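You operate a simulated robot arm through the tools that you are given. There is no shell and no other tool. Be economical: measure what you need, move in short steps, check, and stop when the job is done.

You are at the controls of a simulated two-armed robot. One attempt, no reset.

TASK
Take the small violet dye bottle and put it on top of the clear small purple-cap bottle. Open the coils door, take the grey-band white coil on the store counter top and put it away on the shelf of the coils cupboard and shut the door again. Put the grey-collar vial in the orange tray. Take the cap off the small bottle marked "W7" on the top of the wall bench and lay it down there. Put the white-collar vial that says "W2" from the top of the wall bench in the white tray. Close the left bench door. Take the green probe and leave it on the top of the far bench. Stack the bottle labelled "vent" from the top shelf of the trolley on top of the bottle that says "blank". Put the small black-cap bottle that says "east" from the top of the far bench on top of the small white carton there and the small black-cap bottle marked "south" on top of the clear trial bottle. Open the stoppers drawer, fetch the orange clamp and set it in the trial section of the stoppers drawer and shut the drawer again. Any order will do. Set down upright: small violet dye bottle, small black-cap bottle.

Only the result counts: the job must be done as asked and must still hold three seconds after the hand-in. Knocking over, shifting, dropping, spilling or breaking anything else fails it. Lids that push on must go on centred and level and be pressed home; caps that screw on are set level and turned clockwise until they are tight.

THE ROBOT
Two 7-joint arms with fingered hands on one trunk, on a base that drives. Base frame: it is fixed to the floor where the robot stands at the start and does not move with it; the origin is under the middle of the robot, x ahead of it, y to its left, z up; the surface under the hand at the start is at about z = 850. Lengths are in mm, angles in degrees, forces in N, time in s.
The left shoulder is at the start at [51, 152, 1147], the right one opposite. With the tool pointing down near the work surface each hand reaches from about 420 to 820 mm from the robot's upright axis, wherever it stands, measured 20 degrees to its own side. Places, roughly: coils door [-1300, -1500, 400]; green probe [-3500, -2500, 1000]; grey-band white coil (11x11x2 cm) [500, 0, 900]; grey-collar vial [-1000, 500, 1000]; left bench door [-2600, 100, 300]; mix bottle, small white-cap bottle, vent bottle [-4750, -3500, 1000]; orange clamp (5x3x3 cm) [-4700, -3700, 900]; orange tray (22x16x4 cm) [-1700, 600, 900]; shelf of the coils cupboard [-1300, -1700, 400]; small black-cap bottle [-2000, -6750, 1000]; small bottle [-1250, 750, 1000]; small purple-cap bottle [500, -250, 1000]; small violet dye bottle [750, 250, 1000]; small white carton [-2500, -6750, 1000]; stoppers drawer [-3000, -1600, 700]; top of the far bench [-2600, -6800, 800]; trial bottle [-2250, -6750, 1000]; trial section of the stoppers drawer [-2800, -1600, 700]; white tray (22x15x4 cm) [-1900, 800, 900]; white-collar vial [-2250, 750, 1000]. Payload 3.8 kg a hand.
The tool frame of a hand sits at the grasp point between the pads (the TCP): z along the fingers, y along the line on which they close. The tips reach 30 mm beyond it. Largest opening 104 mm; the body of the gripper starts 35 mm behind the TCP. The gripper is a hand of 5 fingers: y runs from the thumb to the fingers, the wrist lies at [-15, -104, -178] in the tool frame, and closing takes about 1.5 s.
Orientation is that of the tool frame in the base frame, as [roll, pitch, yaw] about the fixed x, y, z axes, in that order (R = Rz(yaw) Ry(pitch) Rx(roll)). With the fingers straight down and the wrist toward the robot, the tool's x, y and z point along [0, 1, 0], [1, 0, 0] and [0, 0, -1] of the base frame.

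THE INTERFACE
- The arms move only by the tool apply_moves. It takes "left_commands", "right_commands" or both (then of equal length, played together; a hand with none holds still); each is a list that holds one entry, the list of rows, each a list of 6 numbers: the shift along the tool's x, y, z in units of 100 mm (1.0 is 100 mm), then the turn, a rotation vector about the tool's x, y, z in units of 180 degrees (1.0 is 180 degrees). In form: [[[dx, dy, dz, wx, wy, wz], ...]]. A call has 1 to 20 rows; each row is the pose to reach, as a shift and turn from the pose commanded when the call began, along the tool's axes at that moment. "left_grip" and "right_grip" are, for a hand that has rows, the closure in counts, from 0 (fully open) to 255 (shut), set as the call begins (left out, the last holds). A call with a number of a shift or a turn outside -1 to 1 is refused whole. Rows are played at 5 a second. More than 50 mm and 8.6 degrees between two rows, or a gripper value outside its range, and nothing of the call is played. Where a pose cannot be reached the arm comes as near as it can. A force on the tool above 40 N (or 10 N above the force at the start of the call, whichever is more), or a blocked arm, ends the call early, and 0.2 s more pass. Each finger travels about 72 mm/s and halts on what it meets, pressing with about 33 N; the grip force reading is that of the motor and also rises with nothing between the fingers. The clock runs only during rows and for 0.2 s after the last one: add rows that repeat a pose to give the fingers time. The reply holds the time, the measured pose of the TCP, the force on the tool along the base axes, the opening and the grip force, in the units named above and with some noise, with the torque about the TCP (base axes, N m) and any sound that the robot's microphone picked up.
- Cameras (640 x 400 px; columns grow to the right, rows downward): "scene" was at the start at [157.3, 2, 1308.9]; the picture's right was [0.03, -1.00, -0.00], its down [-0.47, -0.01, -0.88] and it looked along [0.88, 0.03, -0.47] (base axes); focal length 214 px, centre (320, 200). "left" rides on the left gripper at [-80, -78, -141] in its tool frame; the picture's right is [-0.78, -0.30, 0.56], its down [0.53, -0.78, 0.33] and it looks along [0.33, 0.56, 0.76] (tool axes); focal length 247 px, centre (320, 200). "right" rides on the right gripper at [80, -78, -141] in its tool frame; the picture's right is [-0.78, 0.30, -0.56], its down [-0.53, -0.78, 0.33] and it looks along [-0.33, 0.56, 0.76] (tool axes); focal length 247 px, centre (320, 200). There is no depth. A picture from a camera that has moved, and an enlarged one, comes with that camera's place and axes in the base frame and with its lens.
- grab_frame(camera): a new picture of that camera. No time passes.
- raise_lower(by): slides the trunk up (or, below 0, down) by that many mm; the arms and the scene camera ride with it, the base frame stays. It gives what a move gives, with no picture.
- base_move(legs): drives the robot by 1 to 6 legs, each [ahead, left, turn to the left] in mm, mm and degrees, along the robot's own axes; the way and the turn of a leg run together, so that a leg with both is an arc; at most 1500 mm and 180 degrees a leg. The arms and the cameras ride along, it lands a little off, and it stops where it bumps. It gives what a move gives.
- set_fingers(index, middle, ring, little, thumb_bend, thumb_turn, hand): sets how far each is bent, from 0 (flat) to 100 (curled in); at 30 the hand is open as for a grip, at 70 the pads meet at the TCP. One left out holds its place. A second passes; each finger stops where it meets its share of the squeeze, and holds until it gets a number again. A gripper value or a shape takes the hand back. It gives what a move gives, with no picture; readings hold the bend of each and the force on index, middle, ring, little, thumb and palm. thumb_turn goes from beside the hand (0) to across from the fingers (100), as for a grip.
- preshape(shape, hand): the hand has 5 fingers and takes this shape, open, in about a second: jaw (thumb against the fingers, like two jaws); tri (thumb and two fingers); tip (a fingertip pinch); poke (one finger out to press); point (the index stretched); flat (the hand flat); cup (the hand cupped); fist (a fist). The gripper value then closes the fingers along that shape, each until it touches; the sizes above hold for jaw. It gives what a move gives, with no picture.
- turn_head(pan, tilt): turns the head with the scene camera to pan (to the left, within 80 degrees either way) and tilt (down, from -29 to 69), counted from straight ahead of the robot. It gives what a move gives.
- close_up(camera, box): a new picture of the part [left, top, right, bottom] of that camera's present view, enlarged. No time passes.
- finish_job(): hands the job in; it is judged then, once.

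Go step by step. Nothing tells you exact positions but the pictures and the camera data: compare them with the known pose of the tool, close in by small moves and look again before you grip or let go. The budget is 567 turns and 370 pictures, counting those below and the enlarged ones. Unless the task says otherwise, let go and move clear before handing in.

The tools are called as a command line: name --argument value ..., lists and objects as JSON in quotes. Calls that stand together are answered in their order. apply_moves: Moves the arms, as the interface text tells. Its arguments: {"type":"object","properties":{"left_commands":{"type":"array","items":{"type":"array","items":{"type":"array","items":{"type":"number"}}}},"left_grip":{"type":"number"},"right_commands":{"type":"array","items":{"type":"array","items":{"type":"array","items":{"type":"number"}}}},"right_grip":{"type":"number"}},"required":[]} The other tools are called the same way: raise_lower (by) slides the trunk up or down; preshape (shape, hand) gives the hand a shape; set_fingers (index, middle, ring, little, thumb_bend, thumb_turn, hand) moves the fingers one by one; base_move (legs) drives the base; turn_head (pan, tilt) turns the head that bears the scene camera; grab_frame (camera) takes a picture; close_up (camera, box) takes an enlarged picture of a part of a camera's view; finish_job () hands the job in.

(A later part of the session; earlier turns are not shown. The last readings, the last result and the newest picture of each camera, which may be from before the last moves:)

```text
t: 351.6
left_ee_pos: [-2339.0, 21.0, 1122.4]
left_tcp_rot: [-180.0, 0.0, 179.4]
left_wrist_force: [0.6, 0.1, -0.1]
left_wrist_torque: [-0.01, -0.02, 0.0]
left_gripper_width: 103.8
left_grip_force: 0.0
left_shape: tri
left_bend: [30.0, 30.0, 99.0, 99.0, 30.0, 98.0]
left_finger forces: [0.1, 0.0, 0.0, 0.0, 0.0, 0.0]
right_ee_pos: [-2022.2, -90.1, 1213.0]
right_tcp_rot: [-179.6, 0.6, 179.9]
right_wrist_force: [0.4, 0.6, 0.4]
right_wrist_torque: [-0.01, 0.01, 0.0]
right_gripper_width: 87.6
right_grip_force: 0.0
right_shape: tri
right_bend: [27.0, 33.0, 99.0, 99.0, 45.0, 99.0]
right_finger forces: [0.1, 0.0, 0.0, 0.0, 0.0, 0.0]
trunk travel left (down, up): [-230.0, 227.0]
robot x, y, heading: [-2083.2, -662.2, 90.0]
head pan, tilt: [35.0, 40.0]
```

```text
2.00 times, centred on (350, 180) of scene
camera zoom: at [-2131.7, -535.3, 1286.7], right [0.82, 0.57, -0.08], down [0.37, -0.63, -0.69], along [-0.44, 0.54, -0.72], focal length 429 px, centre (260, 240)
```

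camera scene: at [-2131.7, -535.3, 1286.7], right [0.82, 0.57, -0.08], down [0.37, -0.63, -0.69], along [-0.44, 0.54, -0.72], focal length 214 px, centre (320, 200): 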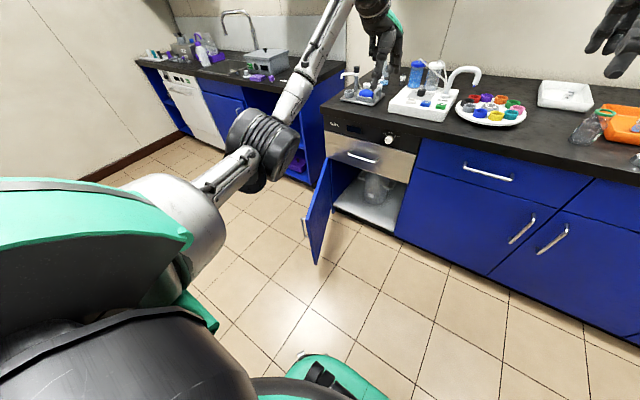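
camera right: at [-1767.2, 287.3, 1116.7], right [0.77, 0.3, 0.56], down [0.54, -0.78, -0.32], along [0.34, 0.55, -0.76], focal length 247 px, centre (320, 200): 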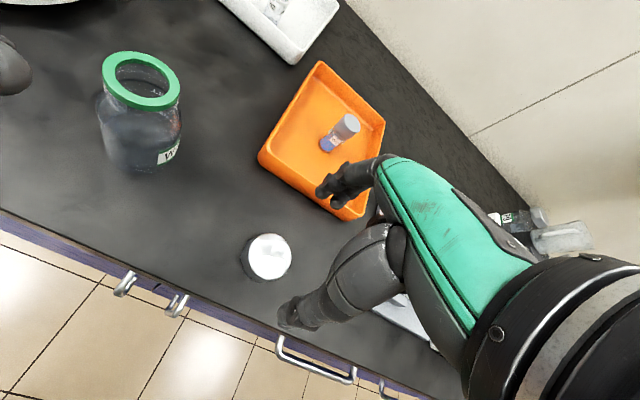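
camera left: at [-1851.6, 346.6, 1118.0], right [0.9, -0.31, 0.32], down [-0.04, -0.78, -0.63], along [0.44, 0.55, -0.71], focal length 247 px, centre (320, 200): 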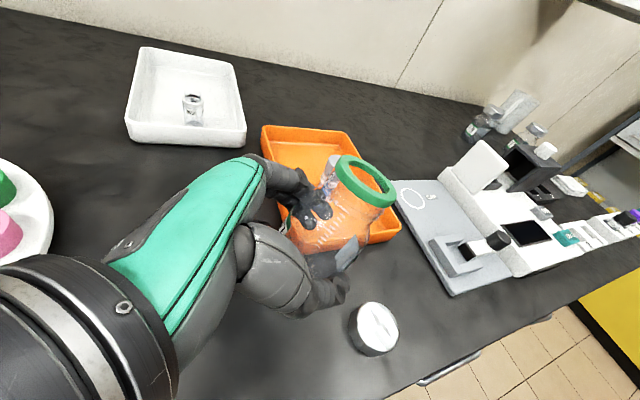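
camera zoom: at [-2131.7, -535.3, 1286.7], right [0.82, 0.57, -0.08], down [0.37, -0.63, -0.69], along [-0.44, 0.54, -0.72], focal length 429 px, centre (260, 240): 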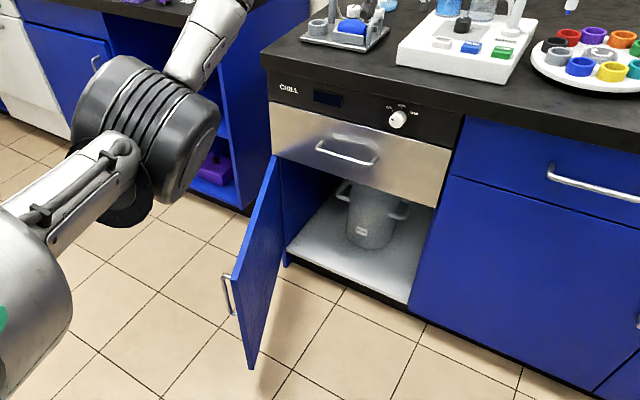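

The W7 bottle is upright. The left bench door (low, top ≈500) is hinged at left about [-2730,310], free edge near [-2605,-70]. I'll go to its left side and push it closed with the right hand, trunk lowered.

apply_moves --left_commands '[[[0, -0.3, -0.2, 0, 0, 0], [0, -0.6, -0.4, 0, 0, 0], [0, -0.95, -0.6, 0, 0, 0]]]' --right_commands '[[[0, 0, 0.2, 0, 0, 0], [0, 0, 0.5, 0, 0, 0], [0, 0, 0.9, 0, 0, 0]]]' --right_grip 255

apply_moves --left_commands '[[[0, -0.3, -0.1, 0, 0, 0], [0, -0.6, -0.2, 0, 0, 0], [0, -0.95, -0.3, 0, 0, 0]]]'

base_move --legs '[[0, 740, 0]]'

raise_lower --by -200

turn_head --pan -10 --tilt 30

grab_frame --camera "scene"

```text
t: 352.4
left_ee_pos: [-2340.4, -74.3, 1182.1]
left_tcp_rot: [-179.9, -0.1, 179.5]
left_wrist_force: [-0.2, -0.4, 1.1]
left_wrist_torque: [-0.01, 0.0, -0.02]
left_gripper_width: 103.7
left_grip_force: 0.0
left_shape: tri
left_bend: [30.0, 30.0, 99.0, 99.0, 30.0, 98.0]
left_finger forces: [0.0, 0.0, 0.0, 0.0, 0.1, 0.1]
right_ee_pos: [-2020.9, -92.7, 1123.2]
right_tcp_rot: [-179.6, 0.7, 179.8]
right_wrist_force: [0.5, -0.1, -0.1]
right_wrist_torque: [0.03, 0.01, -0.04]
right_gripper_width: 0.0
right_grip_force: 7.1
right_shape: tri
right_bend: [70.0, 70.0, 99.0, 99.0, 44.0, 100.0]
right_finger forces: [0.0, 0.1, 0.0, 0.0, 0.0, 0.1]
trunk travel left (down, up): [-230.0, 227.0]
robot x, y, heading: [-2082.4, -663.7, 89.7]
head pan, tilt: [35.0, 40.0]
```

```text
t: 353.1
left_ee_pos: [-2338.6, -170.4, 1213.4]
left_tcp_rot: [-179.9, 0.0, 179.4]
left_wrist_force: [0.3, 0.5, -1.4]
left_wrist_torque: [-0.01, -0.02, -0.01]
left_gripper_width: 103.8
left_grip_force: 0.1
left_shape: tri
left_bend: [30.0, 30.0, 99.0, 99.0, 30.0, 98.0]
left_finger forces: [0.1, 0.0, 0.0, 0.0, 0.0, 0.0]
right_ee_pos: [-2021.2, -95.0, 1124.6]
right_tcp_rot: [-179.8, 0.7, 179.8]
right_wrist_force: [-0.3, 0.0, 0.4]
right_wrist_torque: [0.01, 0.0, 0.01]
right_gripper_width: 0.2
right_grip_force: 33.1
right_shape: tri
right_bend: [70.0, 70.0, 100.0, 100.0, 46.0, 100.0]
right_finger forces: [0.0, 0.0, 0.0, 0.0, 0.0, 0.1]
trunk travel left (down, up): [-230.0, 227.0]
robot x, y, heading: [-2084.1, -667.1, 90.0]
head pan, tilt: [35.0, 40.0]
```

```text
t: 357.2
left_ee_pos: [-3081.3, -171.4, 1213.7]
left_tcp_rot: [-179.9, 0.1, -179.9]
left_wrist_force: [-0.6, 0.0, 0.4]
left_wrist_torque: [-0.02, 0.01, 0.04]
left_gripper_width: 103.9
left_grip_force: 0.0
left_shape: tri
left_bend: [30.0, 30.0, 99.0, 99.0, 30.0, 98.0]
left_finger forces: [0.0, 0.1, 0.1, 0.0, 0.1, 0.0]
right_ee_pos: [-2764.2, -93.0, 1122.1]
right_tcp_rot: [-179.5, 0.8, -179.5]
right_wrist_force: [0.3, -0.4, 0.2]
right_wrist_torque: [0.02, 0.01, 0.0]
right_gripper_width: 0.0
right_grip_force: 32.6
right_shape: tri
right_bend: [70.0, 70.0, 100.0, 100.0, 46.0, 100.0]
right_finger forces: [0.1, 0.0, 0.1, 0.1, 0.1, 0.1]
trunk travel left (down, up): [-230.0, 227.0]
robot x, y, heading: [-2822.7, -663.7, 90.1]
head pan, tilt: [35.0, 40.0]
```

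```text
t: 359.3
left_ee_pos: [-3081.0, -174.5, 1014.2]
left_tcp_rot: [-179.9, 0.0, -179.9]
left_wrist_force: [1.4, 0.1, 0.7]
left_wrist_torque: [0.01, -0.02, 0.0]
left_gripper_width: 103.6
left_grip_force: 0.0
left_shape: tri
left_bend: [30.0, 30.0, 99.0, 99.0, 30.0, 98.0]
left_finger forces: [0.1, 0.0, 0.0, 0.1, 0.1, 0.1]
right_ee_pos: [-2765.2, -95.3, 923.9]
right_tcp_rot: [-179.7, 0.6, -179.5]
right_wrist_force: [-0.2, 0.1, 0.2]
right_wrist_torque: [0.03, 0.05, 0.0]
right_gripper_width: 0.1
right_grip_force: 32.9
right_shape: tri
right_bend: [70.0, 70.0, 100.0, 100.0, 46.0, 100.0]
right_finger forces: [0.0, 0.0, 0.0, 0.0, 0.0, 0.0]
trunk travel left (down, up): [-30.0, 427.0]
robot x, y, heading: [-2823.2, -662.4, 90.0]
head pan, tilt: [35.0, 40.0]
```

```text
t: 360.4
left_ee_pos: [-3081.2, -172.2, 1013.2]
left_tcp_rot: [-179.9, -0.1, -179.8]
left_wrist_force: [-0.2, 0.4, 0.5]
left_wrist_torque: [0.06, -0.02, 0.0]
left_gripper_width: 104.0
left_grip_force: 0.1
left_shape: tri
left_bend: [30.0, 30.0, 99.0, 99.0, 30.0, 98.0]
left_finger forces: [0.0, 0.0, 0.0, 0.0, 0.0, 0.1]
right_ee_pos: [-2764.8, -95.4, 922.2]
right_tcp_rot: [-179.6, 0.7, -179.5]
right_wrist_force: [1.1, -0.1, 0.5]
right_wrist_torque: [0.04, -0.04, -0.02]
right_gripper_width: 0.0
right_grip_force: 33.1
right_shape: tri
right_bend: [70.0, 70.0, 100.0, 100.0, 46.0, 100.0]
right_finger forces: [0.0, 0.0, 0.0, 0.0, 0.1, 0.1]
trunk travel left (down, up): [-30.0, 427.0]
robot x, y, heading: [-2818.9, -664.8, 90.2]
head pan, tilt: [-10.0, 30.0]
```

```text
160 pictures are left
camera scene: at [-2808.1, -384.4, 1015.6], right [0.99, -0.15, 0.08], down [-0.08, -0.83, -0.55], along [0.15, 0.53, -0.83], focal length 214 px, centre (320, 200)
```

scene: 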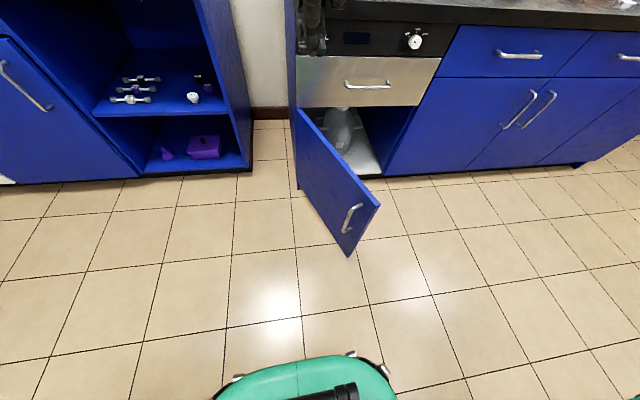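

apply_moves --right_commands '[[[0, 0, 0.33, 0, 0, 0], [0, 0, 0.66, 0, 0, 0], [0, 0, 1.0, 0, 0, 0]]]'

apply_moves --right_commands '[[[0, 0, 0.33, 0, 0, 0], [0, 0, 0.66, 0, 0, 0], [0, 0, 1.0, 0, 0, 0]]]'

apply_moves --right_commands '[[[0, 0, 0.33, 0, 0, 0], [0, 0, 0.66, 0, 0, 0], [0, 0, 1.0, 0, 0, 0]]]'

apply_moves --right_commands '[[[0, 0, 0.33, 0, 0, 0], [0, 0, 0.66, 0, 0, 0], [0, 0, 1.0, 0, 0, 0]]]'

apply_moves --right_commands '[[[0, 0, 0.33, 0, 0, 0], [0, 0, 0.66, 0, 0, 0], [0, 0, 0.9, 0, 0, 0], [0, 0, 0.9, 0, 0, 0]]]'

grab_frame --camera "scene"

```text
t: 361.2
left_ee_pos: [-3081.8, -172.2, 1011.3]
left_tcp_rot: [-179.9, 0.0, -179.9]
left_wrist_force: [0.8, -0.1, 0.1]
left_wrist_torque: [0.01, -0.01, -0.02]
left_gripper_width: 103.7
left_grip_force: 0.0
left_shape: tri
left_bend: [30.0, 30.0, 99.0, 99.0, 30.0, 98.0]
left_finger forces: [0.0, 0.1, 0.0, 0.0, 0.0, 0.0]
right_ee_pos: [-2763.1, -93.8, 821.9]
right_tcp_rot: [-179.6, 0.7, -179.5]
right_wrist_force: [0.5, 0.8, 0.0]
right_wrist_torque: [0.0, -0.01, -0.02]
right_gripper_width: 0.0
right_grip_force: 32.9
right_shape: tri
right_bend: [70.0, 70.0, 100.0, 100.0, 46.0, 100.0]
right_finger forces: [0.0, 0.1, 0.0, 0.0, 0.0, 0.0]
trunk travel left (down, up): [-30.0, 427.0]
robot x, y, heading: [-2822.0, -660.8, 90.4]
head pan, tilt: [-10.0, 30.0]
```

```text
t: 362.1
left_ee_pos: [-3081.4, -172.0, 1012.5]
left_tcp_rot: [-180.0, 0.0, -179.9]
left_wrist_force: [-0.3, -0.1, -0.2]
left_wrist_torque: [0.02, -0.04, 0.01]
left_gripper_width: 103.8
left_grip_force: 0.1
left_shape: tri
left_bend: [30.0, 30.0, 99.0, 99.0, 30.0, 98.0]
left_finger forces: [0.0, 0.0, 0.0, 0.0, 0.0, 0.0]
right_ee_pos: [-2761.5, -96.9, 721.8]
right_tcp_rot: [-179.6, 0.7, -179.5]
right_wrist_force: [-0.4, 0.6, 0.1]
right_wrist_torque: [-0.02, 0.0, 0.01]
right_gripper_width: 0.0
right_grip_force: 33.2
right_shape: tri
right_bend: [70.0, 70.0, 100.0, 100.0, 46.0, 100.0]
right_finger forces: [0.1, 0.0, 0.1, 0.0, 0.0, 0.1]
trunk travel left (down, up): [-30.0, 427.0]
robot x, y, heading: [-2821.6, -662.9, 90.3]
head pan, tilt: [-10.0, 30.0]
```

```text
t: 362.9
left_ee_pos: [-3081.0, -171.2, 1013.6]
left_tcp_rot: [-179.8, 0.0, -179.8]
left_wrist_force: [0.3, 0.2, -0.5]
left_wrist_torque: [0.03, -0.01, 0.0]
left_gripper_width: 103.7
left_grip_force: 0.1
left_shape: tri
left_bend: [30.0, 30.0, 99.0, 99.0, 30.0, 98.0]
left_finger forces: [0.1, 0.0, 0.0, 0.0, 0.0, 0.0]
right_ee_pos: [-2759.8, -95.4, 623.7]
right_tcp_rot: [-179.5, 0.7, -179.5]
right_wrist_force: [-0.5, -0.8, -0.1]
right_wrist_torque: [0.03, 0.02, -0.01]
right_gripper_width: 0.3
right_grip_force: 33.1
right_shape: tri
right_bend: [70.0, 70.0, 100.0, 100.0, 46.0, 100.0]
right_finger forces: [0.0, 0.1, 0.0, 0.1, 0.1, 0.0]
trunk travel left (down, up): [-30.0, 427.0]
robot x, y, heading: [-2822.9, -662.0, 90.5]
head pan, tilt: [-10.0, 30.0]
```

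```text
t: 363.6
left_ee_pos: [-3080.8, -171.9, 1013.1]
left_tcp_rot: [-179.9, 0.0, -179.9]
left_wrist_force: [0.8, 0.7, 0.0]
left_wrist_torque: [0.02, 0.01, -0.02]
left_gripper_width: 103.9
left_grip_force: 0.1
left_shape: tri
left_bend: [30.0, 30.0, 99.0, 99.0, 30.0, 98.0]
left_finger forces: [0.0, 0.0, 0.0, 0.0, 0.0, 0.0]
right_ee_pos: [-2758.0, -97.2, 519.7]
right_tcp_rot: [-179.7, 0.7, -179.5]
right_wrist_force: [-0.5, 0.5, 0.8]
right_wrist_torque: [0.03, -0.01, -0.01]
right_gripper_width: 0.0
right_grip_force: 33.0
right_shape: tri
right_bend: [70.0, 70.0, 100.0, 100.0, 46.0, 100.0]
right_finger forces: [0.1, 0.1, 0.0, 0.0, 0.1, 0.0]
trunk travel left (down, up): [-30.0, 427.0]
robot x, y, heading: [-2820.7, -662.7, 90.5]
head pan, tilt: [-10.0, 30.0]
```

```text
t: 364.6
left_ee_pos: [-3082.2, -172.7, 1013.5]
left_tcp_rot: [-179.8, -0.1, -180.0]
left_wrist_force: [0.0, 0.0, -0.3]
left_wrist_torque: [0.03, -0.01, 0.02]
left_gripper_width: 103.9
left_grip_force: 0.1
left_shape: tri
left_bend: [30.0, 30.0, 99.0, 99.0, 30.0, 98.0]
left_finger forces: [0.0, 0.0, 0.1, 0.0, 0.0, 0.0]
right_ee_pos: [-2759.4, -96.9, 431.4]
right_tcp_rot: [-179.6, 0.7, -179.5]
right_wrist_force: [0.3, -0.3, -0.4]
right_wrist_torque: [0.0, -0.01, 0.0]
right_gripper_width: 0.1
right_grip_force: 33.1
right_shape: tri
right_bend: [70.0, 70.0, 100.0, 100.0, 46.0, 100.0]
right_finger forces: [0.0, 0.0, 0.0, 0.0, 0.0, 0.1]
trunk travel left (down, up): [-30.0, 427.0]
robot x, y, heading: [-2821.1, -666.1, 90.3]
head pan, tilt: [-10.0, 30.0]
```

```text
159 pictures are left
camera scene: at [-2808.0, -384.5, 1015.7], right [0.99, -0.15, 0.08], down [-0.08, -0.83, -0.55], along [0.15, 0.53, -0.83], focal length 214 px, centre (320, 200)
```

scene: 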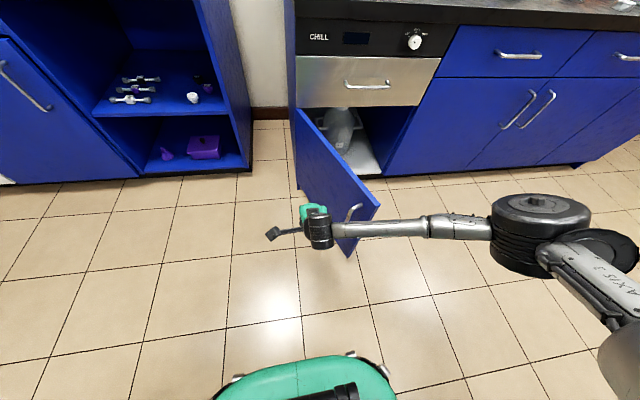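

base_move --legs '[[115, 0, 0], [20, -88, 0], [44, -96, 0], [53, -60, 0], [67, -43, 0], [80, -24, 0]]'

grab_frame --camera "scene"

```text
t: 369.3
left_ee_pos: [-2769.0, 208.2, 1012.5]
left_tcp_rot: [-179.8, -0.1, 179.8]
left_wrist_force: [0.1, -0.6, -0.7]
left_wrist_torque: [0.02, 0.02, 0.02]
left_gripper_width: 103.7
left_grip_force: 0.1
left_shape: tri
left_bend: [30.0, 30.0, 99.0, 99.0, 30.0, 98.0]
left_finger forces: [0.1, 0.1, 0.0, 0.1, 0.0, 0.0]
right_ee_pos: [-2446.7, 280.4, 431.1]
right_tcp_rot: [-179.5, 0.7, -179.8]
right_wrist_force: [-0.2, -0.1, 0.6]
right_wrist_torque: [0.01, 0.0, -0.03]
right_gripper_width: 0.1
right_grip_force: 33.6
right_shape: tri
right_bend: [70.0, 70.0, 100.0, 100.0, 46.0, 100.0]
right_finger forces: [0.1, 0.1, 0.0, 0.0, 0.1, 0.1]
trunk travel left (down, up): [-30.0, 427.0]
robot x, y, heading: [-2513.8, -285.9, 90.0]
head pan, tilt: [-10.0, 30.0]
```

```text
158 pictures are left
camera scene: at [-2497.2, -5.2, 1015.2], right [0.99, -0.15, 0.08], down [-0.09, -0.83, -0.55], along [0.15, 0.53, -0.83], focal length 214 px, centre (320, 200)
```

scene: 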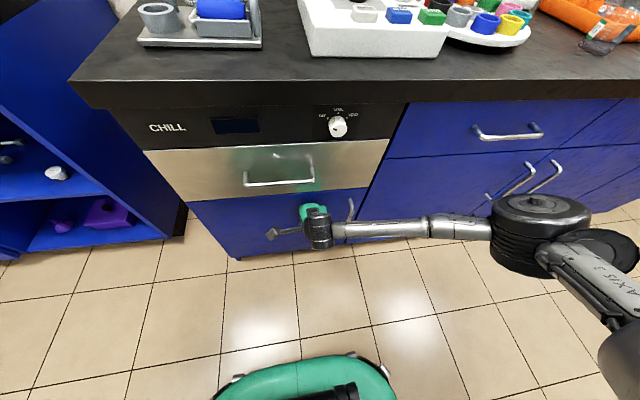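

base_move --legs '[[60, 0, 0]]'

close_up --camera "scene" --box '[140, 80, 460, 280]'

```text
t: 370.1
left_ee_pos: [-2770.0, 223.3, 1014.4]
left_tcp_rot: [-179.8, 0.0, 179.7]
left_wrist_force: [0.3, -0.2, -0.5]
left_wrist_torque: [-0.01, -0.01, 0.01]
left_gripper_width: 103.7
left_grip_force: 0.0
left_shape: tri
left_bend: [30.0, 30.0, 99.0, 99.0, 30.0, 98.0]
left_finger forces: [0.0, 0.0, 0.0, 0.0, 0.1, 0.0]
right_ee_pos: [-2446.5, 283.1, 425.3]
right_tcp_rot: [-178.1, 0.6, -179.5]
right_wrist_force: [-0.4, -5.9, -0.3]
right_wrist_torque: [0.36, -0.04, -0.04]
right_gripper_width: 0.0
right_grip_force: 33.1
right_shape: tri
right_bend: [70.0, 70.0, 100.0, 100.0, 46.0, 100.0]
right_finger forces: [0.1, 5.9, 0.0, 0.0, 0.0, 0.0]
trunk travel left (down, up): [-30.0, 427.0]
robot x, y, heading: [-2511.5, -272.5, 90.1]
head pan, tilt: [-10.0, 30.0]
stopped in leg 1: the force on the tool passed its limit at 73 N (the readings are from after the stop); the commanded pose is now the measured one
```

```text
2.00 times, centred on (300, 180) of scene
camera zoom: at [-2497.1, 9.1, 1015.8], right [0.98, -0.15, 0.08], down [-0.09, -0.83, -0.55], along [0.15, 0.53, -0.83], focal length 429 px, centre (360, 240)
```

zoom: 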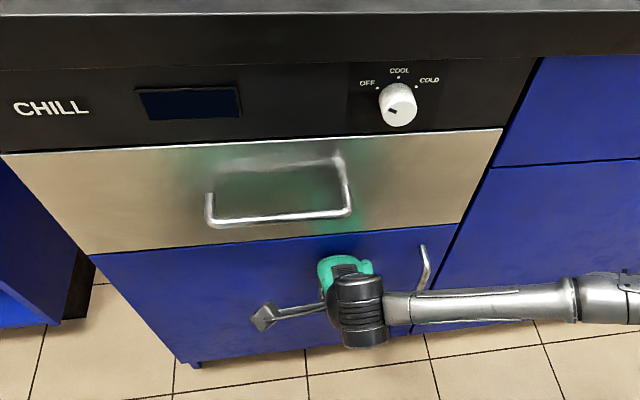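

The left bench door is shut. Now backing off, raising arms and trunk, and turning toward the trolley area.

base_move --legs '[[-350, 0, 0]]'

raise_lower --by 200

apply_moves --right_commands '[[[0, 0, -0.5, 0, 0, 0], [0, 0, -1.0, 0, 0, 0]]]' --right_grip 0

apply_moves --right_commands '[[[0, 0, -0.5, 0, 0, 0], [0, 0, -1.0, 0, 0, 0]]]'

apply_moves --right_commands '[[[0, 0, -0.5, 0, 0, 0], [0, 0, -1.0, 0, 0, 0]]]'

apply_moves --right_commands '[[[0, 0, -0.5, 0, 0, 0], [0, 0, -1.0, 0, 0, 0]]]'

apply_moves --right_commands '[[[0, 0, -0.5, 0, 0, 0], [0, 0, -1.0, 0, 0, 0]]]'

base_move --legs '[[0, 0, 115]]'

turn_head --pan 0 --tilt 15

grab_frame --camera "scene"

```text
t: 372.3
left_ee_pos: [-2768.9, -113.6, 1012.9]
left_tcp_rot: [-179.9, 0.0, 179.5]
left_wrist_force: [0.2, 0.0, 0.2]
left_wrist_torque: [0.03, -0.03, -0.04]
left_gripper_width: 103.7
left_grip_force: 0.0
left_shape: tri
left_bend: [30.0, 30.0, 99.0, 99.0, 30.0, 98.0]
left_finger forces: [0.1, 0.1, 0.1, 0.0, 0.0, 0.0]
right_ee_pos: [-2446.5, -52.3, 425.7]
right_tcp_rot: [-178.4, 0.7, -179.7]
right_wrist_force: [-0.7, 0.1, -0.4]
right_wrist_torque: [0.02, -0.01, 0.0]
right_gripper_width: 0.0
right_grip_force: 32.9
right_shape: tri
right_bend: [70.0, 70.0, 100.0, 100.0, 46.0, 100.0]
right_finger forces: [0.0, 0.1, 0.0, 0.0, 0.0, 0.1]
trunk travel left (down, up): [-30.0, 427.0]
robot x, y, heading: [-2510.8, -606.0, 89.6]
head pan, tilt: [-10.0, 30.0]
```

```text
t: 374.5
left_ee_pos: [-2767.6, -112.4, 1214.1]
left_tcp_rot: [-180.0, 0.0, 179.7]
left_wrist_force: [0.9, -0.2, 1.0]
left_wrist_torque: [-0.01, 0.01, 0.0]
left_gripper_width: 103.9
left_grip_force: 0.0
left_shape: tri
left_bend: [30.0, 30.0, 99.0, 99.0, 30.0, 98.0]
left_finger forces: [0.1, 0.0, 0.0, 0.0, 0.0, 0.0]
right_ee_pos: [-2446.0, -52.3, 624.4]
right_tcp_rot: [-178.2, 0.8, -179.7]
right_wrist_force: [0.2, 0.6, 0.3]
right_wrist_torque: [0.0, 0.0, 0.0]
right_gripper_width: 0.1
right_grip_force: 32.9
right_shape: tri
right_bend: [70.0, 70.0, 100.0, 100.0, 46.0, 100.0]
right_finger forces: [0.0, 0.0, 0.0, 0.1, 0.1, 0.0]
trunk travel left (down, up): [-230.0, 227.0]
robot x, y, heading: [-2510.4, -607.5, 89.7]
head pan, tilt: [-10.0, 30.0]
```

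```text
t: 375.1
left_ee_pos: [-2768.2, -113.6, 1213.7]
left_tcp_rot: [-179.9, 0.1, 179.5]
left_wrist_force: [0.0, -0.2, -0.1]
left_wrist_torque: [-0.01, -0.01, 0.01]
left_gripper_width: 103.8
left_grip_force: 0.1
left_shape: tri
left_bend: [30.0, 30.0, 99.0, 99.0, 30.0, 98.0]
left_finger forces: [0.1, 0.0, 0.0, 0.0, 0.0, 0.0]
right_ee_pos: [-2447.2, -51.2, 726.5]
right_tcp_rot: [-178.2, 0.7, -179.7]
right_wrist_force: [-0.6, 0.1, -1.4]
right_wrist_torque: [-0.02, -0.02, 0.01]
right_gripper_width: 103.5
right_grip_force: 0.1
right_shape: tri
right_bend: [30.0, 30.0, 99.0, 99.0, 30.0, 98.0]
right_finger forces: [0.0, 0.0, 0.0, 0.0, 0.0, 0.1]
trunk travel left (down, up): [-230.0, 227.0]
robot x, y, heading: [-2512.7, -608.8, 90.0]
head pan, tilt: [-10.0, 30.0]
```

```text
t: 375.7
left_ee_pos: [-2767.3, -114.2, 1213.7]
left_tcp_rot: [179.9, 0.0, 179.5]
left_wrist_force: [0.1, -0.7, -0.5]
left_wrist_torque: [0.03, -0.01, 0.01]
left_gripper_width: 103.9
left_grip_force: 0.1
left_shape: tri
left_bend: [30.0, 30.0, 99.0, 99.0, 30.0, 98.0]
left_finger forces: [0.0, 0.0, 0.0, 0.0, 0.0, 0.0]
right_ee_pos: [-2447.2, -47.1, 825.4]
right_tcp_rot: [-178.4, 0.7, -179.7]
right_wrist_force: [0.2, -0.9, -0.3]
right_wrist_torque: [0.01, -0.01, -0.02]
right_gripper_width: 103.8
right_grip_force: 0.1
right_shape: tri
right_bend: [30.0, 30.0, 99.0, 99.0, 30.0, 98.0]
right_finger forces: [0.0, 0.0, 0.0, 0.0, 0.0, 0.1]
trunk travel left (down, up): [-230.0, 227.0]
robot x, y, heading: [-2507.1, -608.6, 89.9]
head pan, tilt: [-10.0, 30.0]
```

```text
t: 376.3
left_ee_pos: [-2769.1, -114.5, 1213.6]
left_tcp_rot: [179.9, 0.0, 179.5]
left_wrist_force: [0.4, -0.1, 0.3]
left_wrist_torque: [0.0, 0.0, 0.0]
left_gripper_width: 103.9
left_grip_force: 0.1
left_shape: tri
left_bend: [30.0, 30.0, 99.0, 99.0, 30.0, 98.0]
left_finger forces: [0.1, 0.0, 0.0, 0.1, 0.1, 0.0]
right_ee_pos: [-2449.3, -45.3, 926.2]
right_tcp_rot: [-178.3, 0.6, -179.6]
right_wrist_force: [-0.2, -0.5, -0.7]
right_wrist_torque: [-0.02, -0.01, -0.03]
right_gripper_width: 103.8
right_grip_force: 0.0
right_shape: tri
right_bend: [30.0, 30.0, 99.0, 99.0, 30.0, 98.0]
right_finger forces: [0.0, 0.0, 0.0, 0.1, 0.0, 0.1]
trunk travel left (down, up): [-230.0, 227.0]
robot x, y, heading: [-2513.8, -606.5, 89.9]
head pan, tilt: [-10.0, 30.0]
```

```text
t: 376.9
left_ee_pos: [-2769.1, -114.4, 1214.1]
left_tcp_rot: [-180.0, 0.0, 179.5]
left_wrist_force: [-0.5, 0.0, -0.7]
left_wrist_torque: [0.03, 0.0, 0.0]
left_gripper_width: 104.0
left_grip_force: 0.1
left_shape: tri
left_bend: [30.0, 30.0, 99.0, 99.0, 30.0, 98.0]
left_finger forces: [0.0, 0.1, 0.0, 0.1, 0.1, 0.0]
right_ee_pos: [-2449.6, -40.7, 1024.2]
right_tcp_rot: [-178.3, 0.7, -179.6]
right_wrist_force: [-0.6, -0.5, -0.2]
right_wrist_torque: [0.04, 0.04, 0.01]
right_gripper_width: 103.6
right_grip_force: 0.1
right_shape: tri
right_bend: [30.0, 30.0, 99.0, 99.0, 30.0, 98.0]
right_finger forces: [0.0, 0.0, 0.0, 0.0, 0.0, 0.0]
trunk travel left (down, up): [-230.0, 227.0]
robot x, y, heading: [-2512.8, -606.3, 89.8]
head pan, tilt: [-10.0, 30.0]
```

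```text
t: 377.5
left_ee_pos: [-2768.0, -114.6, 1212.3]
left_tcp_rot: [180.0, 0.1, 179.5]
left_wrist_force: [0.0, -0.3, -0.9]
left_wrist_torque: [-0.03, -0.01, 0.02]
left_gripper_width: 103.9
left_grip_force: 0.1
left_shape: tri
left_bend: [30.0, 30.0, 99.0, 99.0, 30.0, 98.0]
left_finger forces: [0.0, 0.0, 0.1, 0.0, 0.0, 0.0]
right_ee_pos: [-2453.9, -37.1, 1120.2]
right_tcp_rot: [-178.4, 0.7, -179.7]
right_wrist_force: [-0.6, -0.3, 0.2]
right_wrist_torque: [0.02, 0.0, 0.0]
right_gripper_width: 103.7
right_grip_force: 0.1
right_shape: tri
right_bend: [30.0, 30.0, 99.0, 99.0, 30.0, 98.0]
right_finger forces: [0.0, 0.0, 0.1, 0.0, 0.0, 0.1]
trunk travel left (down, up): [-230.0, 227.0]
robot x, y, heading: [-2511.1, -604.7, 90.0]
head pan, tilt: [-10.0, 30.0]
```

```text
t: 382.7
left_ee_pos: [-2846.6, -1052.5, 1213.1]
left_tcp_rot: [-179.9, 0.0, -64.7]
left_wrist_force: [0.6, -0.2, -0.1]
left_wrist_torque: [-0.01, -0.01, 0.05]
left_gripper_width: 103.7
left_grip_force: 0.0
left_shape: tri
left_bend: [30.0, 30.0, 99.0, 99.0, 30.0, 98.0]
left_finger forces: [0.1, 0.0, 0.1, 0.0, 0.0, 0.0]
right_ee_pos: [-3053.1, -803.5, 1120.2]
right_tcp_rot: [-178.4, 0.8, -64.0]
right_wrist_force: [-0.2, 0.4, 0.3]
right_wrist_torque: [0.02, 0.0, 0.02]
right_gripper_width: 103.7
right_grip_force: 0.0
right_shape: tri
right_bend: [30.0, 30.0, 99.0, 99.0, 30.0, 98.0]
right_finger forces: [0.0, 0.1, 0.1, 0.0, 0.0, 0.0]
trunk travel left (down, up): [-230.0, 227.0]
robot x, y, heading: [-2515.9, -609.1, -154.5]
head pan, tilt: [-10.0, 30.0]
```

```text
t: 383.5
left_ee_pos: [-2846.7, -1052.7, 1214.7]
left_tcp_rot: [-179.9, 0.0, -64.7]
left_wrist_force: [0.0, 0.4, -0.2]
left_wrist_torque: [-0.02, -0.01, 0.02]
left_gripper_width: 103.7
left_grip_force: 0.0
left_shape: tri
left_bend: [30.0, 30.0, 99.0, 99.0, 30.0, 98.0]
left_finger forces: [0.0, 0.0, 0.0, 0.1, 0.0, 0.1]
right_ee_pos: [-3051.9, -801.8, 1119.9]
right_tcp_rot: [-178.4, 0.6, -64.0]
right_wrist_force: [0.4, 0.1, -0.4]
right_wrist_torque: [0.03, 0.0, -0.01]
right_gripper_width: 103.5
right_grip_force: 0.1
right_shape: tri
right_bend: [30.0, 30.0, 99.0, 99.0, 30.0, 98.0]
right_finger forces: [0.1, 0.0, 0.0, 0.0, 0.0, 0.0]
trunk travel left (down, up): [-230.0, 227.0]
robot x, y, heading: [-2511.0, -606.3, -154.5]
head pan, tilt: [0.0, 15.0]
```

```text
156 pictures are left
camera scene: at [-2654.2, -676.6, 1322.6], right [-0.43, 0.9, 0.0], down [0.35, 0.17, -0.92], along [-0.83, -0.4, -0.39], focal length 214 px, centre (320, 200)
```

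scene: 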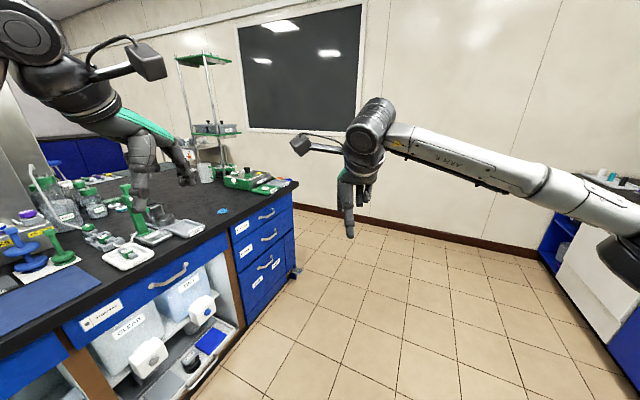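

close_up --camera "scene" --box '[200, 160, 320, 300]'

base_move --legs '[[1300, 0, 20]]'

turn_head --pan 30 --tilt 15

grab_frame --camera "scene"

```text
2.86 times, centred on (260, 230) of scene
camera zoom: at [-2654.2, -676.6, 1322.6], right [-0.43, 0.9, 0.0], down [0.35, 0.17, -0.92], along [-0.83, -0.4, -0.39], focal length 613 px, centre (491, 114)
```

zoom: 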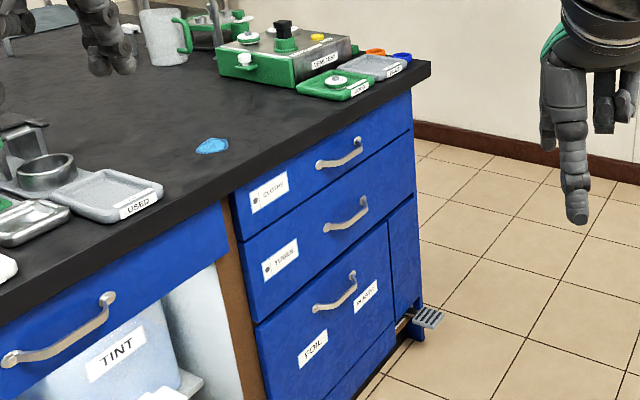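

```text
t: 388.9
left_ee_pos: [-3563.2, -1715.9, 1210.6]
left_tcp_rot: [-179.8, 0.5, -38.5]
left_wrist_force: [0.9, -0.2, -0.7]
left_wrist_torque: [0.09, 0.02, 0.0]
left_gripper_width: 103.8
left_grip_force: 0.1
left_shape: tri
left_bend: [30.0, 30.0, 99.0, 99.0, 30.0, 98.0]
left_finger forces: [0.0, 0.0, 0.0, 0.1, 0.0, 0.0]
right_ee_pos: [-3859.5, -1580.9, 1117.8]
right_tcp_rot: [-178.1, 1.1, -37.7]
right_wrist_force: [0.8, -1.3, 0.2]
right_wrist_torque: [0.05, 0.05, -0.02]
right_gripper_width: 103.6
right_grip_force: 0.1
right_shape: tri
right_bend: [30.0, 30.0, 99.0, 99.0, 30.0, 97.0]
right_finger forces: [0.1, 0.0, 0.0, 0.0, 0.0, 0.1]
trunk travel left (down, up): [-230.0, 227.0]
robot x, y, heading: [-3466.1, -1163.7, -128.0]
head pan, tilt: [0.0, 15.0]
stopped in leg 1: the robot was blocked; the commanded pose is now the measured one
```

```text
t: 389.8
left_ee_pos: [-3568.3, -1707.7, 1215.5]
left_tcp_rot: [-179.9, 0.1, -38.6]
left_wrist_force: [-0.6, 0.4, 0.0]
left_wrist_torque: [-0.01, -0.03, 0.0]
left_gripper_width: 103.8
left_grip_force: 0.1
left_shape: tri
left_bend: [30.0, 30.0, 99.0, 99.0, 30.0, 98.0]
left_finger forces: [0.0, 0.1, 0.0, 0.0, 0.0, 0.0]
right_ee_pos: [-3863.9, -1573.5, 1118.3]
right_tcp_rot: [-178.3, 0.7, -37.8]
right_wrist_force: [-0.1, -0.8, 1.0]
right_wrist_torque: [-0.01, -0.01, -0.01]
right_gripper_width: 104.0
right_grip_force: 0.0
right_shape: tri
right_bend: [30.0, 30.0, 99.0, 99.0, 30.0, 97.0]
right_finger forces: [0.1, 0.1, 0.1, 0.0, 0.0, 0.0]
trunk travel left (down, up): [-230.0, 227.0]
robot x, y, heading: [-3462.2, -1161.5, -128.4]
head pan, tilt: [30.0, 15.0]
```

```text
154 pictures are left
camera scene: at [-3518.0, -1305.0, 1324.4], right [-0.99, 0.15, -0.07], down [0.12, 0.36, -0.93], along [-0.11, -0.92, -0.37], focal length 214 px, centre (320, 200)
```

scene: 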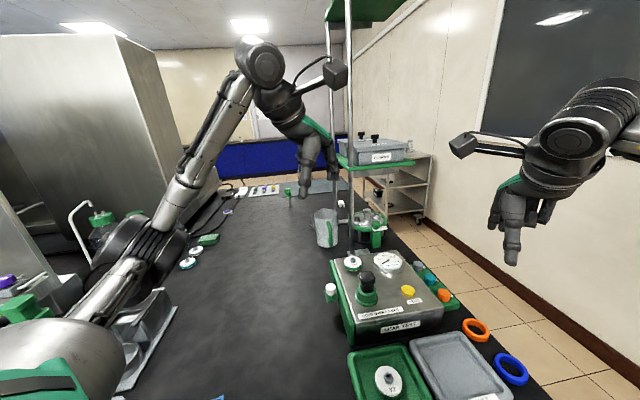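

The base bumped the island's corner. Backing off and going around the island's west end toward the trolley.

base_move --legs '[[-330, 0, 0], [0, 0, -52], [800, 0, 0], [0, 0, 90]]'

turn_head --pan 0 --tilt 20

grab_frame --camera "scene"

```text
t: 401.9
left_ee_pos: [-3789.0, -1400.0, 1214.1]
left_tcp_rot: [-180.0, 0.1, -0.4]
left_wrist_force: [1.0, 1.5, -0.3]
left_wrist_torque: [0.03, -0.02, -0.01]
left_gripper_width: 103.7
left_grip_force: 0.0
left_shape: tri
left_bend: [30.0, 30.0, 99.0, 99.0, 30.0, 98.0]
left_finger forces: [0.0, 0.0, 0.0, 0.0, 0.1, 0.0]
right_ee_pos: [-4102.5, -1477.0, 1119.1]
right_tcp_rot: [-178.2, 0.7, 0.4]
right_wrist_force: [0.5, -0.5, 0.6]
right_wrist_torque: [0.0, 0.01, 0.01]
right_gripper_width: 103.8
right_grip_force: 0.1
right_shape: tri
right_bend: [30.0, 30.0, 99.0, 99.0, 30.0, 97.0]
right_finger forces: [0.1, 0.0, 0.0, 0.0, 0.0, 0.0]
trunk travel left (down, up): [-230.0, 227.0]
robot x, y, heading: [-4043.1, -907.7, -89.9]
head pan, tilt: [30.0, 15.0]
```

```text
t: 402.9
left_ee_pos: [-3789.3, -1400.0, 1214.5]
left_tcp_rot: [-180.0, -0.1, -0.3]
left_wrist_force: [0.1, -0.1, -0.7]
left_wrist_torque: [-0.06, 0.0, -0.04]
left_gripper_width: 103.8
left_grip_force: 0.0
left_shape: tri
left_bend: [30.0, 30.0, 99.0, 99.0, 30.0, 98.0]
left_finger forces: [0.1, 0.0, 0.0, 0.1, 0.0, 0.1]
right_ee_pos: [-4101.6, -1476.0, 1120.0]
right_tcp_rot: [-178.2, 0.6, 0.4]
right_wrist_force: [0.1, 0.0, -0.4]
right_wrist_torque: [-0.03, 0.01, 0.0]
right_gripper_width: 103.8
right_grip_force: 0.0
right_shape: tri
right_bend: [30.0, 30.0, 99.0, 99.0, 30.0, 97.0]
right_finger forces: [0.0, 0.0, 0.1, 0.1, 0.0, 0.0]
trunk travel left (down, up): [-230.0, 227.0]
robot x, y, heading: [-4046.0, -904.6, -90.1]
head pan, tilt: [0.0, 20.0]
```

```text
153 pictures are left
camera scene: at [-4044.7, -1062.3, 1314.7], right [-1.0, 0.0, 0.0], down [0.0, 0.47, -0.88], along [0.0, -0.88, -0.47], focal length 214 px, centre (320, 200)
```

scene: 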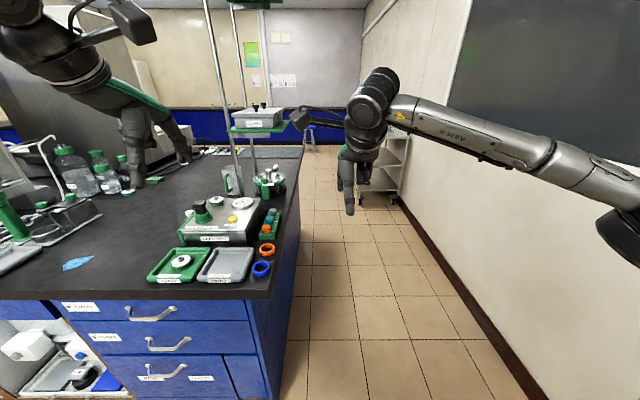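

base_move --legs '[[0, -480, 0], [1480, 0, 0]]'

grab_frame --camera "scene"

```text
t: 412.6
left_ee_pos: [-4220.8, -2846.7, 1214.8]
left_tcp_rot: [179.9, 0.0, 1.6]
left_wrist_force: [-0.9, -0.7, 0.5]
left_wrist_torque: [0.0, 0.03, 0.0]
left_gripper_width: 104.1
left_grip_force: 0.0
left_shape: tri
left_bend: [30.0, 30.0, 99.0, 99.0, 30.0, 98.0]
left_finger forces: [0.0, 0.0, 0.0, 0.0, 0.0, 0.1]
right_ee_pos: [-4532.6, -2935.2, 1118.9]
right_tcp_rot: [-178.3, 0.7, 2.3]
right_wrist_force: [-0.5, 0.9, -1.2]
right_wrist_torque: [-0.05, -0.05, 0.02]
right_gripper_width: 103.7
right_grip_force: 0.0
right_shape: tri
right_bend: [30.0, 30.0, 99.0, 99.0, 30.0, 97.0]
right_finger forces: [0.1, 0.0, 0.1, 0.1, 0.0, 0.1]
trunk travel left (down, up): [-230.0, 227.0]
robot x, y, heading: [-4496.1, -2363.5, -88.1]
head pan, tilt: [0.0, 20.0]
```

```text
152 pictures are left
camera scene: at [-4489.1, -2519.0, 1314.7], right [-1.0, -0.03, 0.0], down [-0.02, 0.47, -0.88], along [0.03, -0.88, -0.47], focal length 214 px, centre (320, 200)
```

scene: 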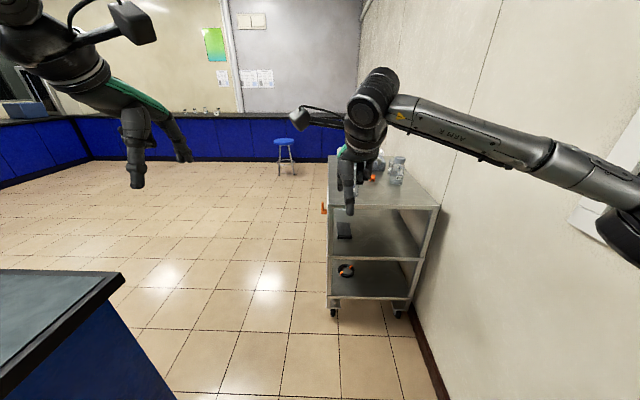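

Trolley is along the wall; I'd better approach it from its left side, facing -x. Driving around the island's end.

base_move --legs '[[0, 260, -2], [750, 0, 0], [0, 380, 0], [480, 0, 0], [0, 0, -90]]'

turn_head --pan 0 --tilt 30

grab_frame --camera "scene"

```text
t: 419.1
left_ee_pos: [-3801.8, -3570.4, 1215.7]
left_tcp_rot: [179.8, 0.2, 2.0]
left_wrist_force: [1.4, 0.6, 0.1]
left_wrist_torque: [-0.02, 0.06, -0.02]
left_gripper_width: 103.5
left_grip_force: 0.1
left_shape: tri
left_bend: [30.0, 30.0, 99.0, 99.0, 30.0, 98.0]
left_finger forces: [0.0, 0.0, 0.1, 0.0, 0.0, 0.1]
right_ee_pos: [-4113.5, -3660.3, 1122.0]
right_tcp_rot: [-178.6, 0.9, 2.7]
right_wrist_force: [0.8, 0.2, 0.1]
right_wrist_torque: [-0.03, 0.06, -0.01]
right_gripper_width: 103.9
right_grip_force: 0.2
right_shape: tri
right_bend: [30.0, 30.0, 99.0, 99.0, 30.0, 97.0]
right_finger forces: [0.0, 0.0, 0.0, 0.0, 0.0, 0.0]
trunk travel left (down, up): [-230.0, 227.0]
robot x, y, heading: [-4080.0, -3093.0, -87.7]
head pan, tilt: [0.0, 20.0]
stopped in leg 3: the robot was blocked; the commanded pose is now the measured one
```

```text
t: 419.9
left_ee_pos: [-3806.2, -3574.4, 1214.3]
left_tcp_rot: [-180.0, 0.2, 1.9]
left_wrist_force: [-0.9, -0.9, -0.6]
left_wrist_torque: [-0.01, 0.02, -0.01]
left_gripper_width: 103.9
left_grip_force: 0.0
left_shape: tri
left_bend: [30.0, 30.0, 99.0, 99.0, 30.0, 98.0]
left_finger forces: [0.0, 0.0, 0.1, 0.0, 0.0, 0.0]
right_ee_pos: [-4117.3, -3664.7, 1119.5]
right_tcp_rot: [-178.5, 0.7, 2.6]
right_wrist_force: [0.3, 0.5, -0.3]
right_wrist_torque: [-0.02, 0.02, 0.01]
right_gripper_width: 103.5
right_grip_force: 0.1
right_shape: tri
right_bend: [30.0, 30.0, 99.0, 99.0, 30.0, 97.0]
right_finger forces: [0.1, 0.0, 0.1, 0.1, 0.1, 0.1]
trunk travel left (down, up): [-230.0, 227.0]
robot x, y, heading: [-4084.5, -3089.3, -87.9]
head pan, tilt: [0.0, 30.0]
```

```text
151 pictures are left
camera scene: at [-4076.3, -3243.8, 1299.0], right [-1.0, -0.04, 0.0], down [-0.02, 0.61, -0.79], along [0.03, -0.79, -0.61], focal length 214 px, centre (320, 200)
```

scene: 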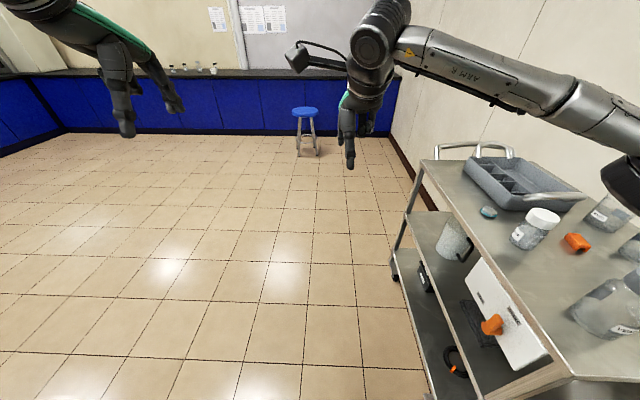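

base_move --legs '[[530, 0, 0], [0, 0, -92]]'

grab_frame --camera "scene"

grab_frame --camera "left"

grab_frame --camera "right"

```text
t: 426.9
left_ee_pos: [-4566.4, -3854.5, 1214.8]
left_tcp_rot: [-179.9, 0.0, -92.3]
left_wrist_force: [-0.1, -0.3, -0.8]
left_wrist_torque: [0.03, 0.02, 0.03]
left_gripper_width: 103.9
left_grip_force: 0.1
left_shape: tri
left_bend: [30.0, 30.0, 99.0, 99.0, 30.0, 98.0]
left_finger forces: [0.0, 0.0, 0.0, 0.0, 0.1, 0.0]
right_ee_pos: [-4632.9, -3536.2, 1118.1]
right_tcp_rot: [-178.5, 0.7, -91.6]
right_wrist_force: [-0.4, 0.2, -1.3]
right_wrist_torque: [0.01, -0.02, 0.02]
right_gripper_width: 103.7
right_grip_force: 0.2
right_shape: tri
right_bend: [30.0, 30.0, 99.0, 99.0, 30.0, 97.0]
right_finger forces: [0.0, 0.1, 0.1, 0.0, 0.0, 0.0]
trunk travel left (down, up): [-230.0, 227.0]
robot x, y, heading: [-4066.1, -3613.1, 177.9]
head pan, tilt: [0.0, 30.0]
```

```text
150 pictures are left
camera scene: at [-4215.4, -3609.5, 1299.1], right [0.03, 1.0, 0.0], down [0.61, -0.02, -0.79], along [-0.79, 0.03, -0.61], focal length 214 px, centre (320, 200)
```

scene: 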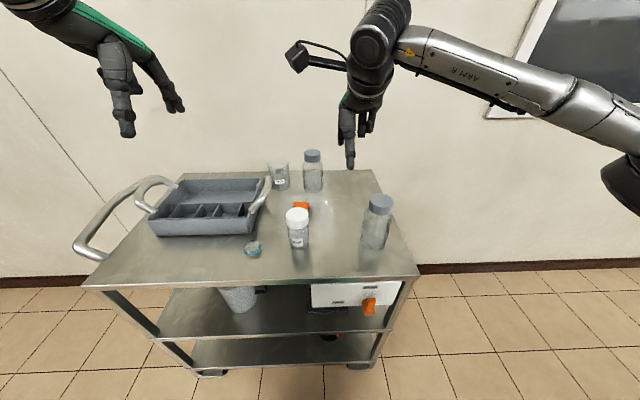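

```text
149 pictures are left
camera left: at [-4485.7, -3777.1, 1355.3], right [0.33, 0.76, -0.56], down [0.75, -0.56, -0.33], along [-0.57, -0.31, -0.76], focal length 247 px, centre (320, 200)
```

left: 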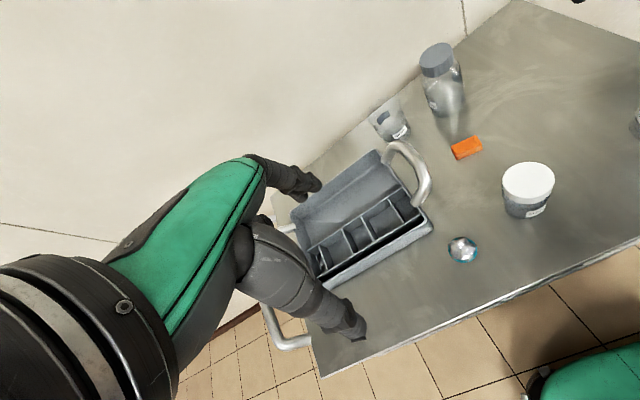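

```text
148 pictures are left
camera right: at [-4561.5, -3618.5, 1262.6], right [-0.29, 0.78, 0.56], down [0.8, 0.52, -0.3], along [-0.52, 0.36, -0.77], focal length 247 px, centre (320, 200)
```

right: 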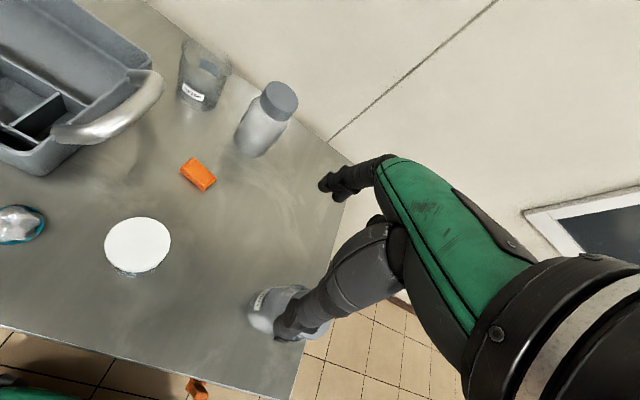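

close_up --camera "scene" --box '[250, 140, 410, 260]'

close_up --camera "left" --box '[350, 30, 640, 280]'

close_up --camera "right" --box '[80, 30, 350, 350]'

```text
3.33 times, centred on (330, 200) of scene
camera zoom: at [-4215.4, -3609.5, 1299.1], right [0.03, 1.0, 0.0], down [0.61, -0.02, -0.79], along [-0.79, 0.03, -0.61], focal length 715 px, centre (287, 200)
```

zoom: 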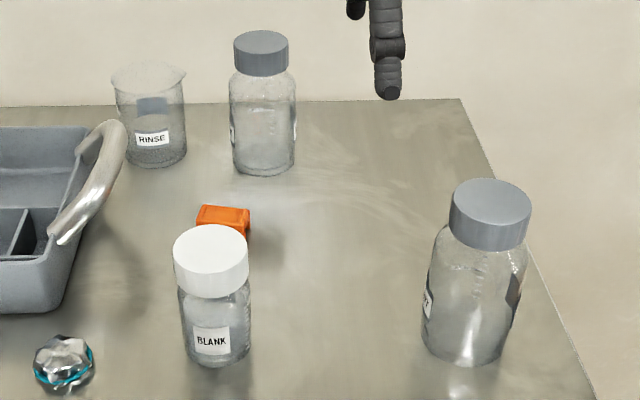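

```text
1.60 times, centred on (495, 155) of left
camera zoom: at [-4485.7, -3777.1, 1355.3], right [0.33, 0.76, -0.56], down [0.75, -0.56, -0.33], along [-0.57, -0.31, -0.76], focal length 395 px, centre (40, 272)
```

zoom: 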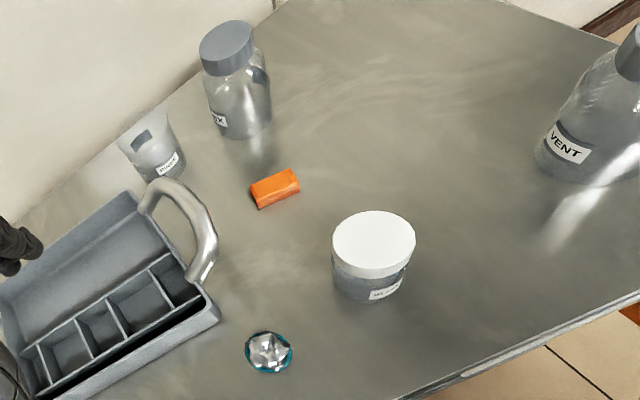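

```text
1.25 times, centred on (215, 190) of right
camera zoom: at [-4561.5, -3618.5, 1262.6], right [-0.29, 0.78, 0.56], down [0.8, 0.52, -0.3], along [-0.52, 0.36, -0.77], focal length 309 px, centre (451, 212)
```

zoom: 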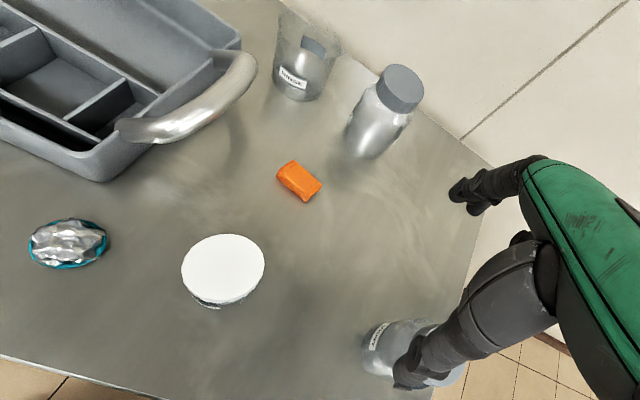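

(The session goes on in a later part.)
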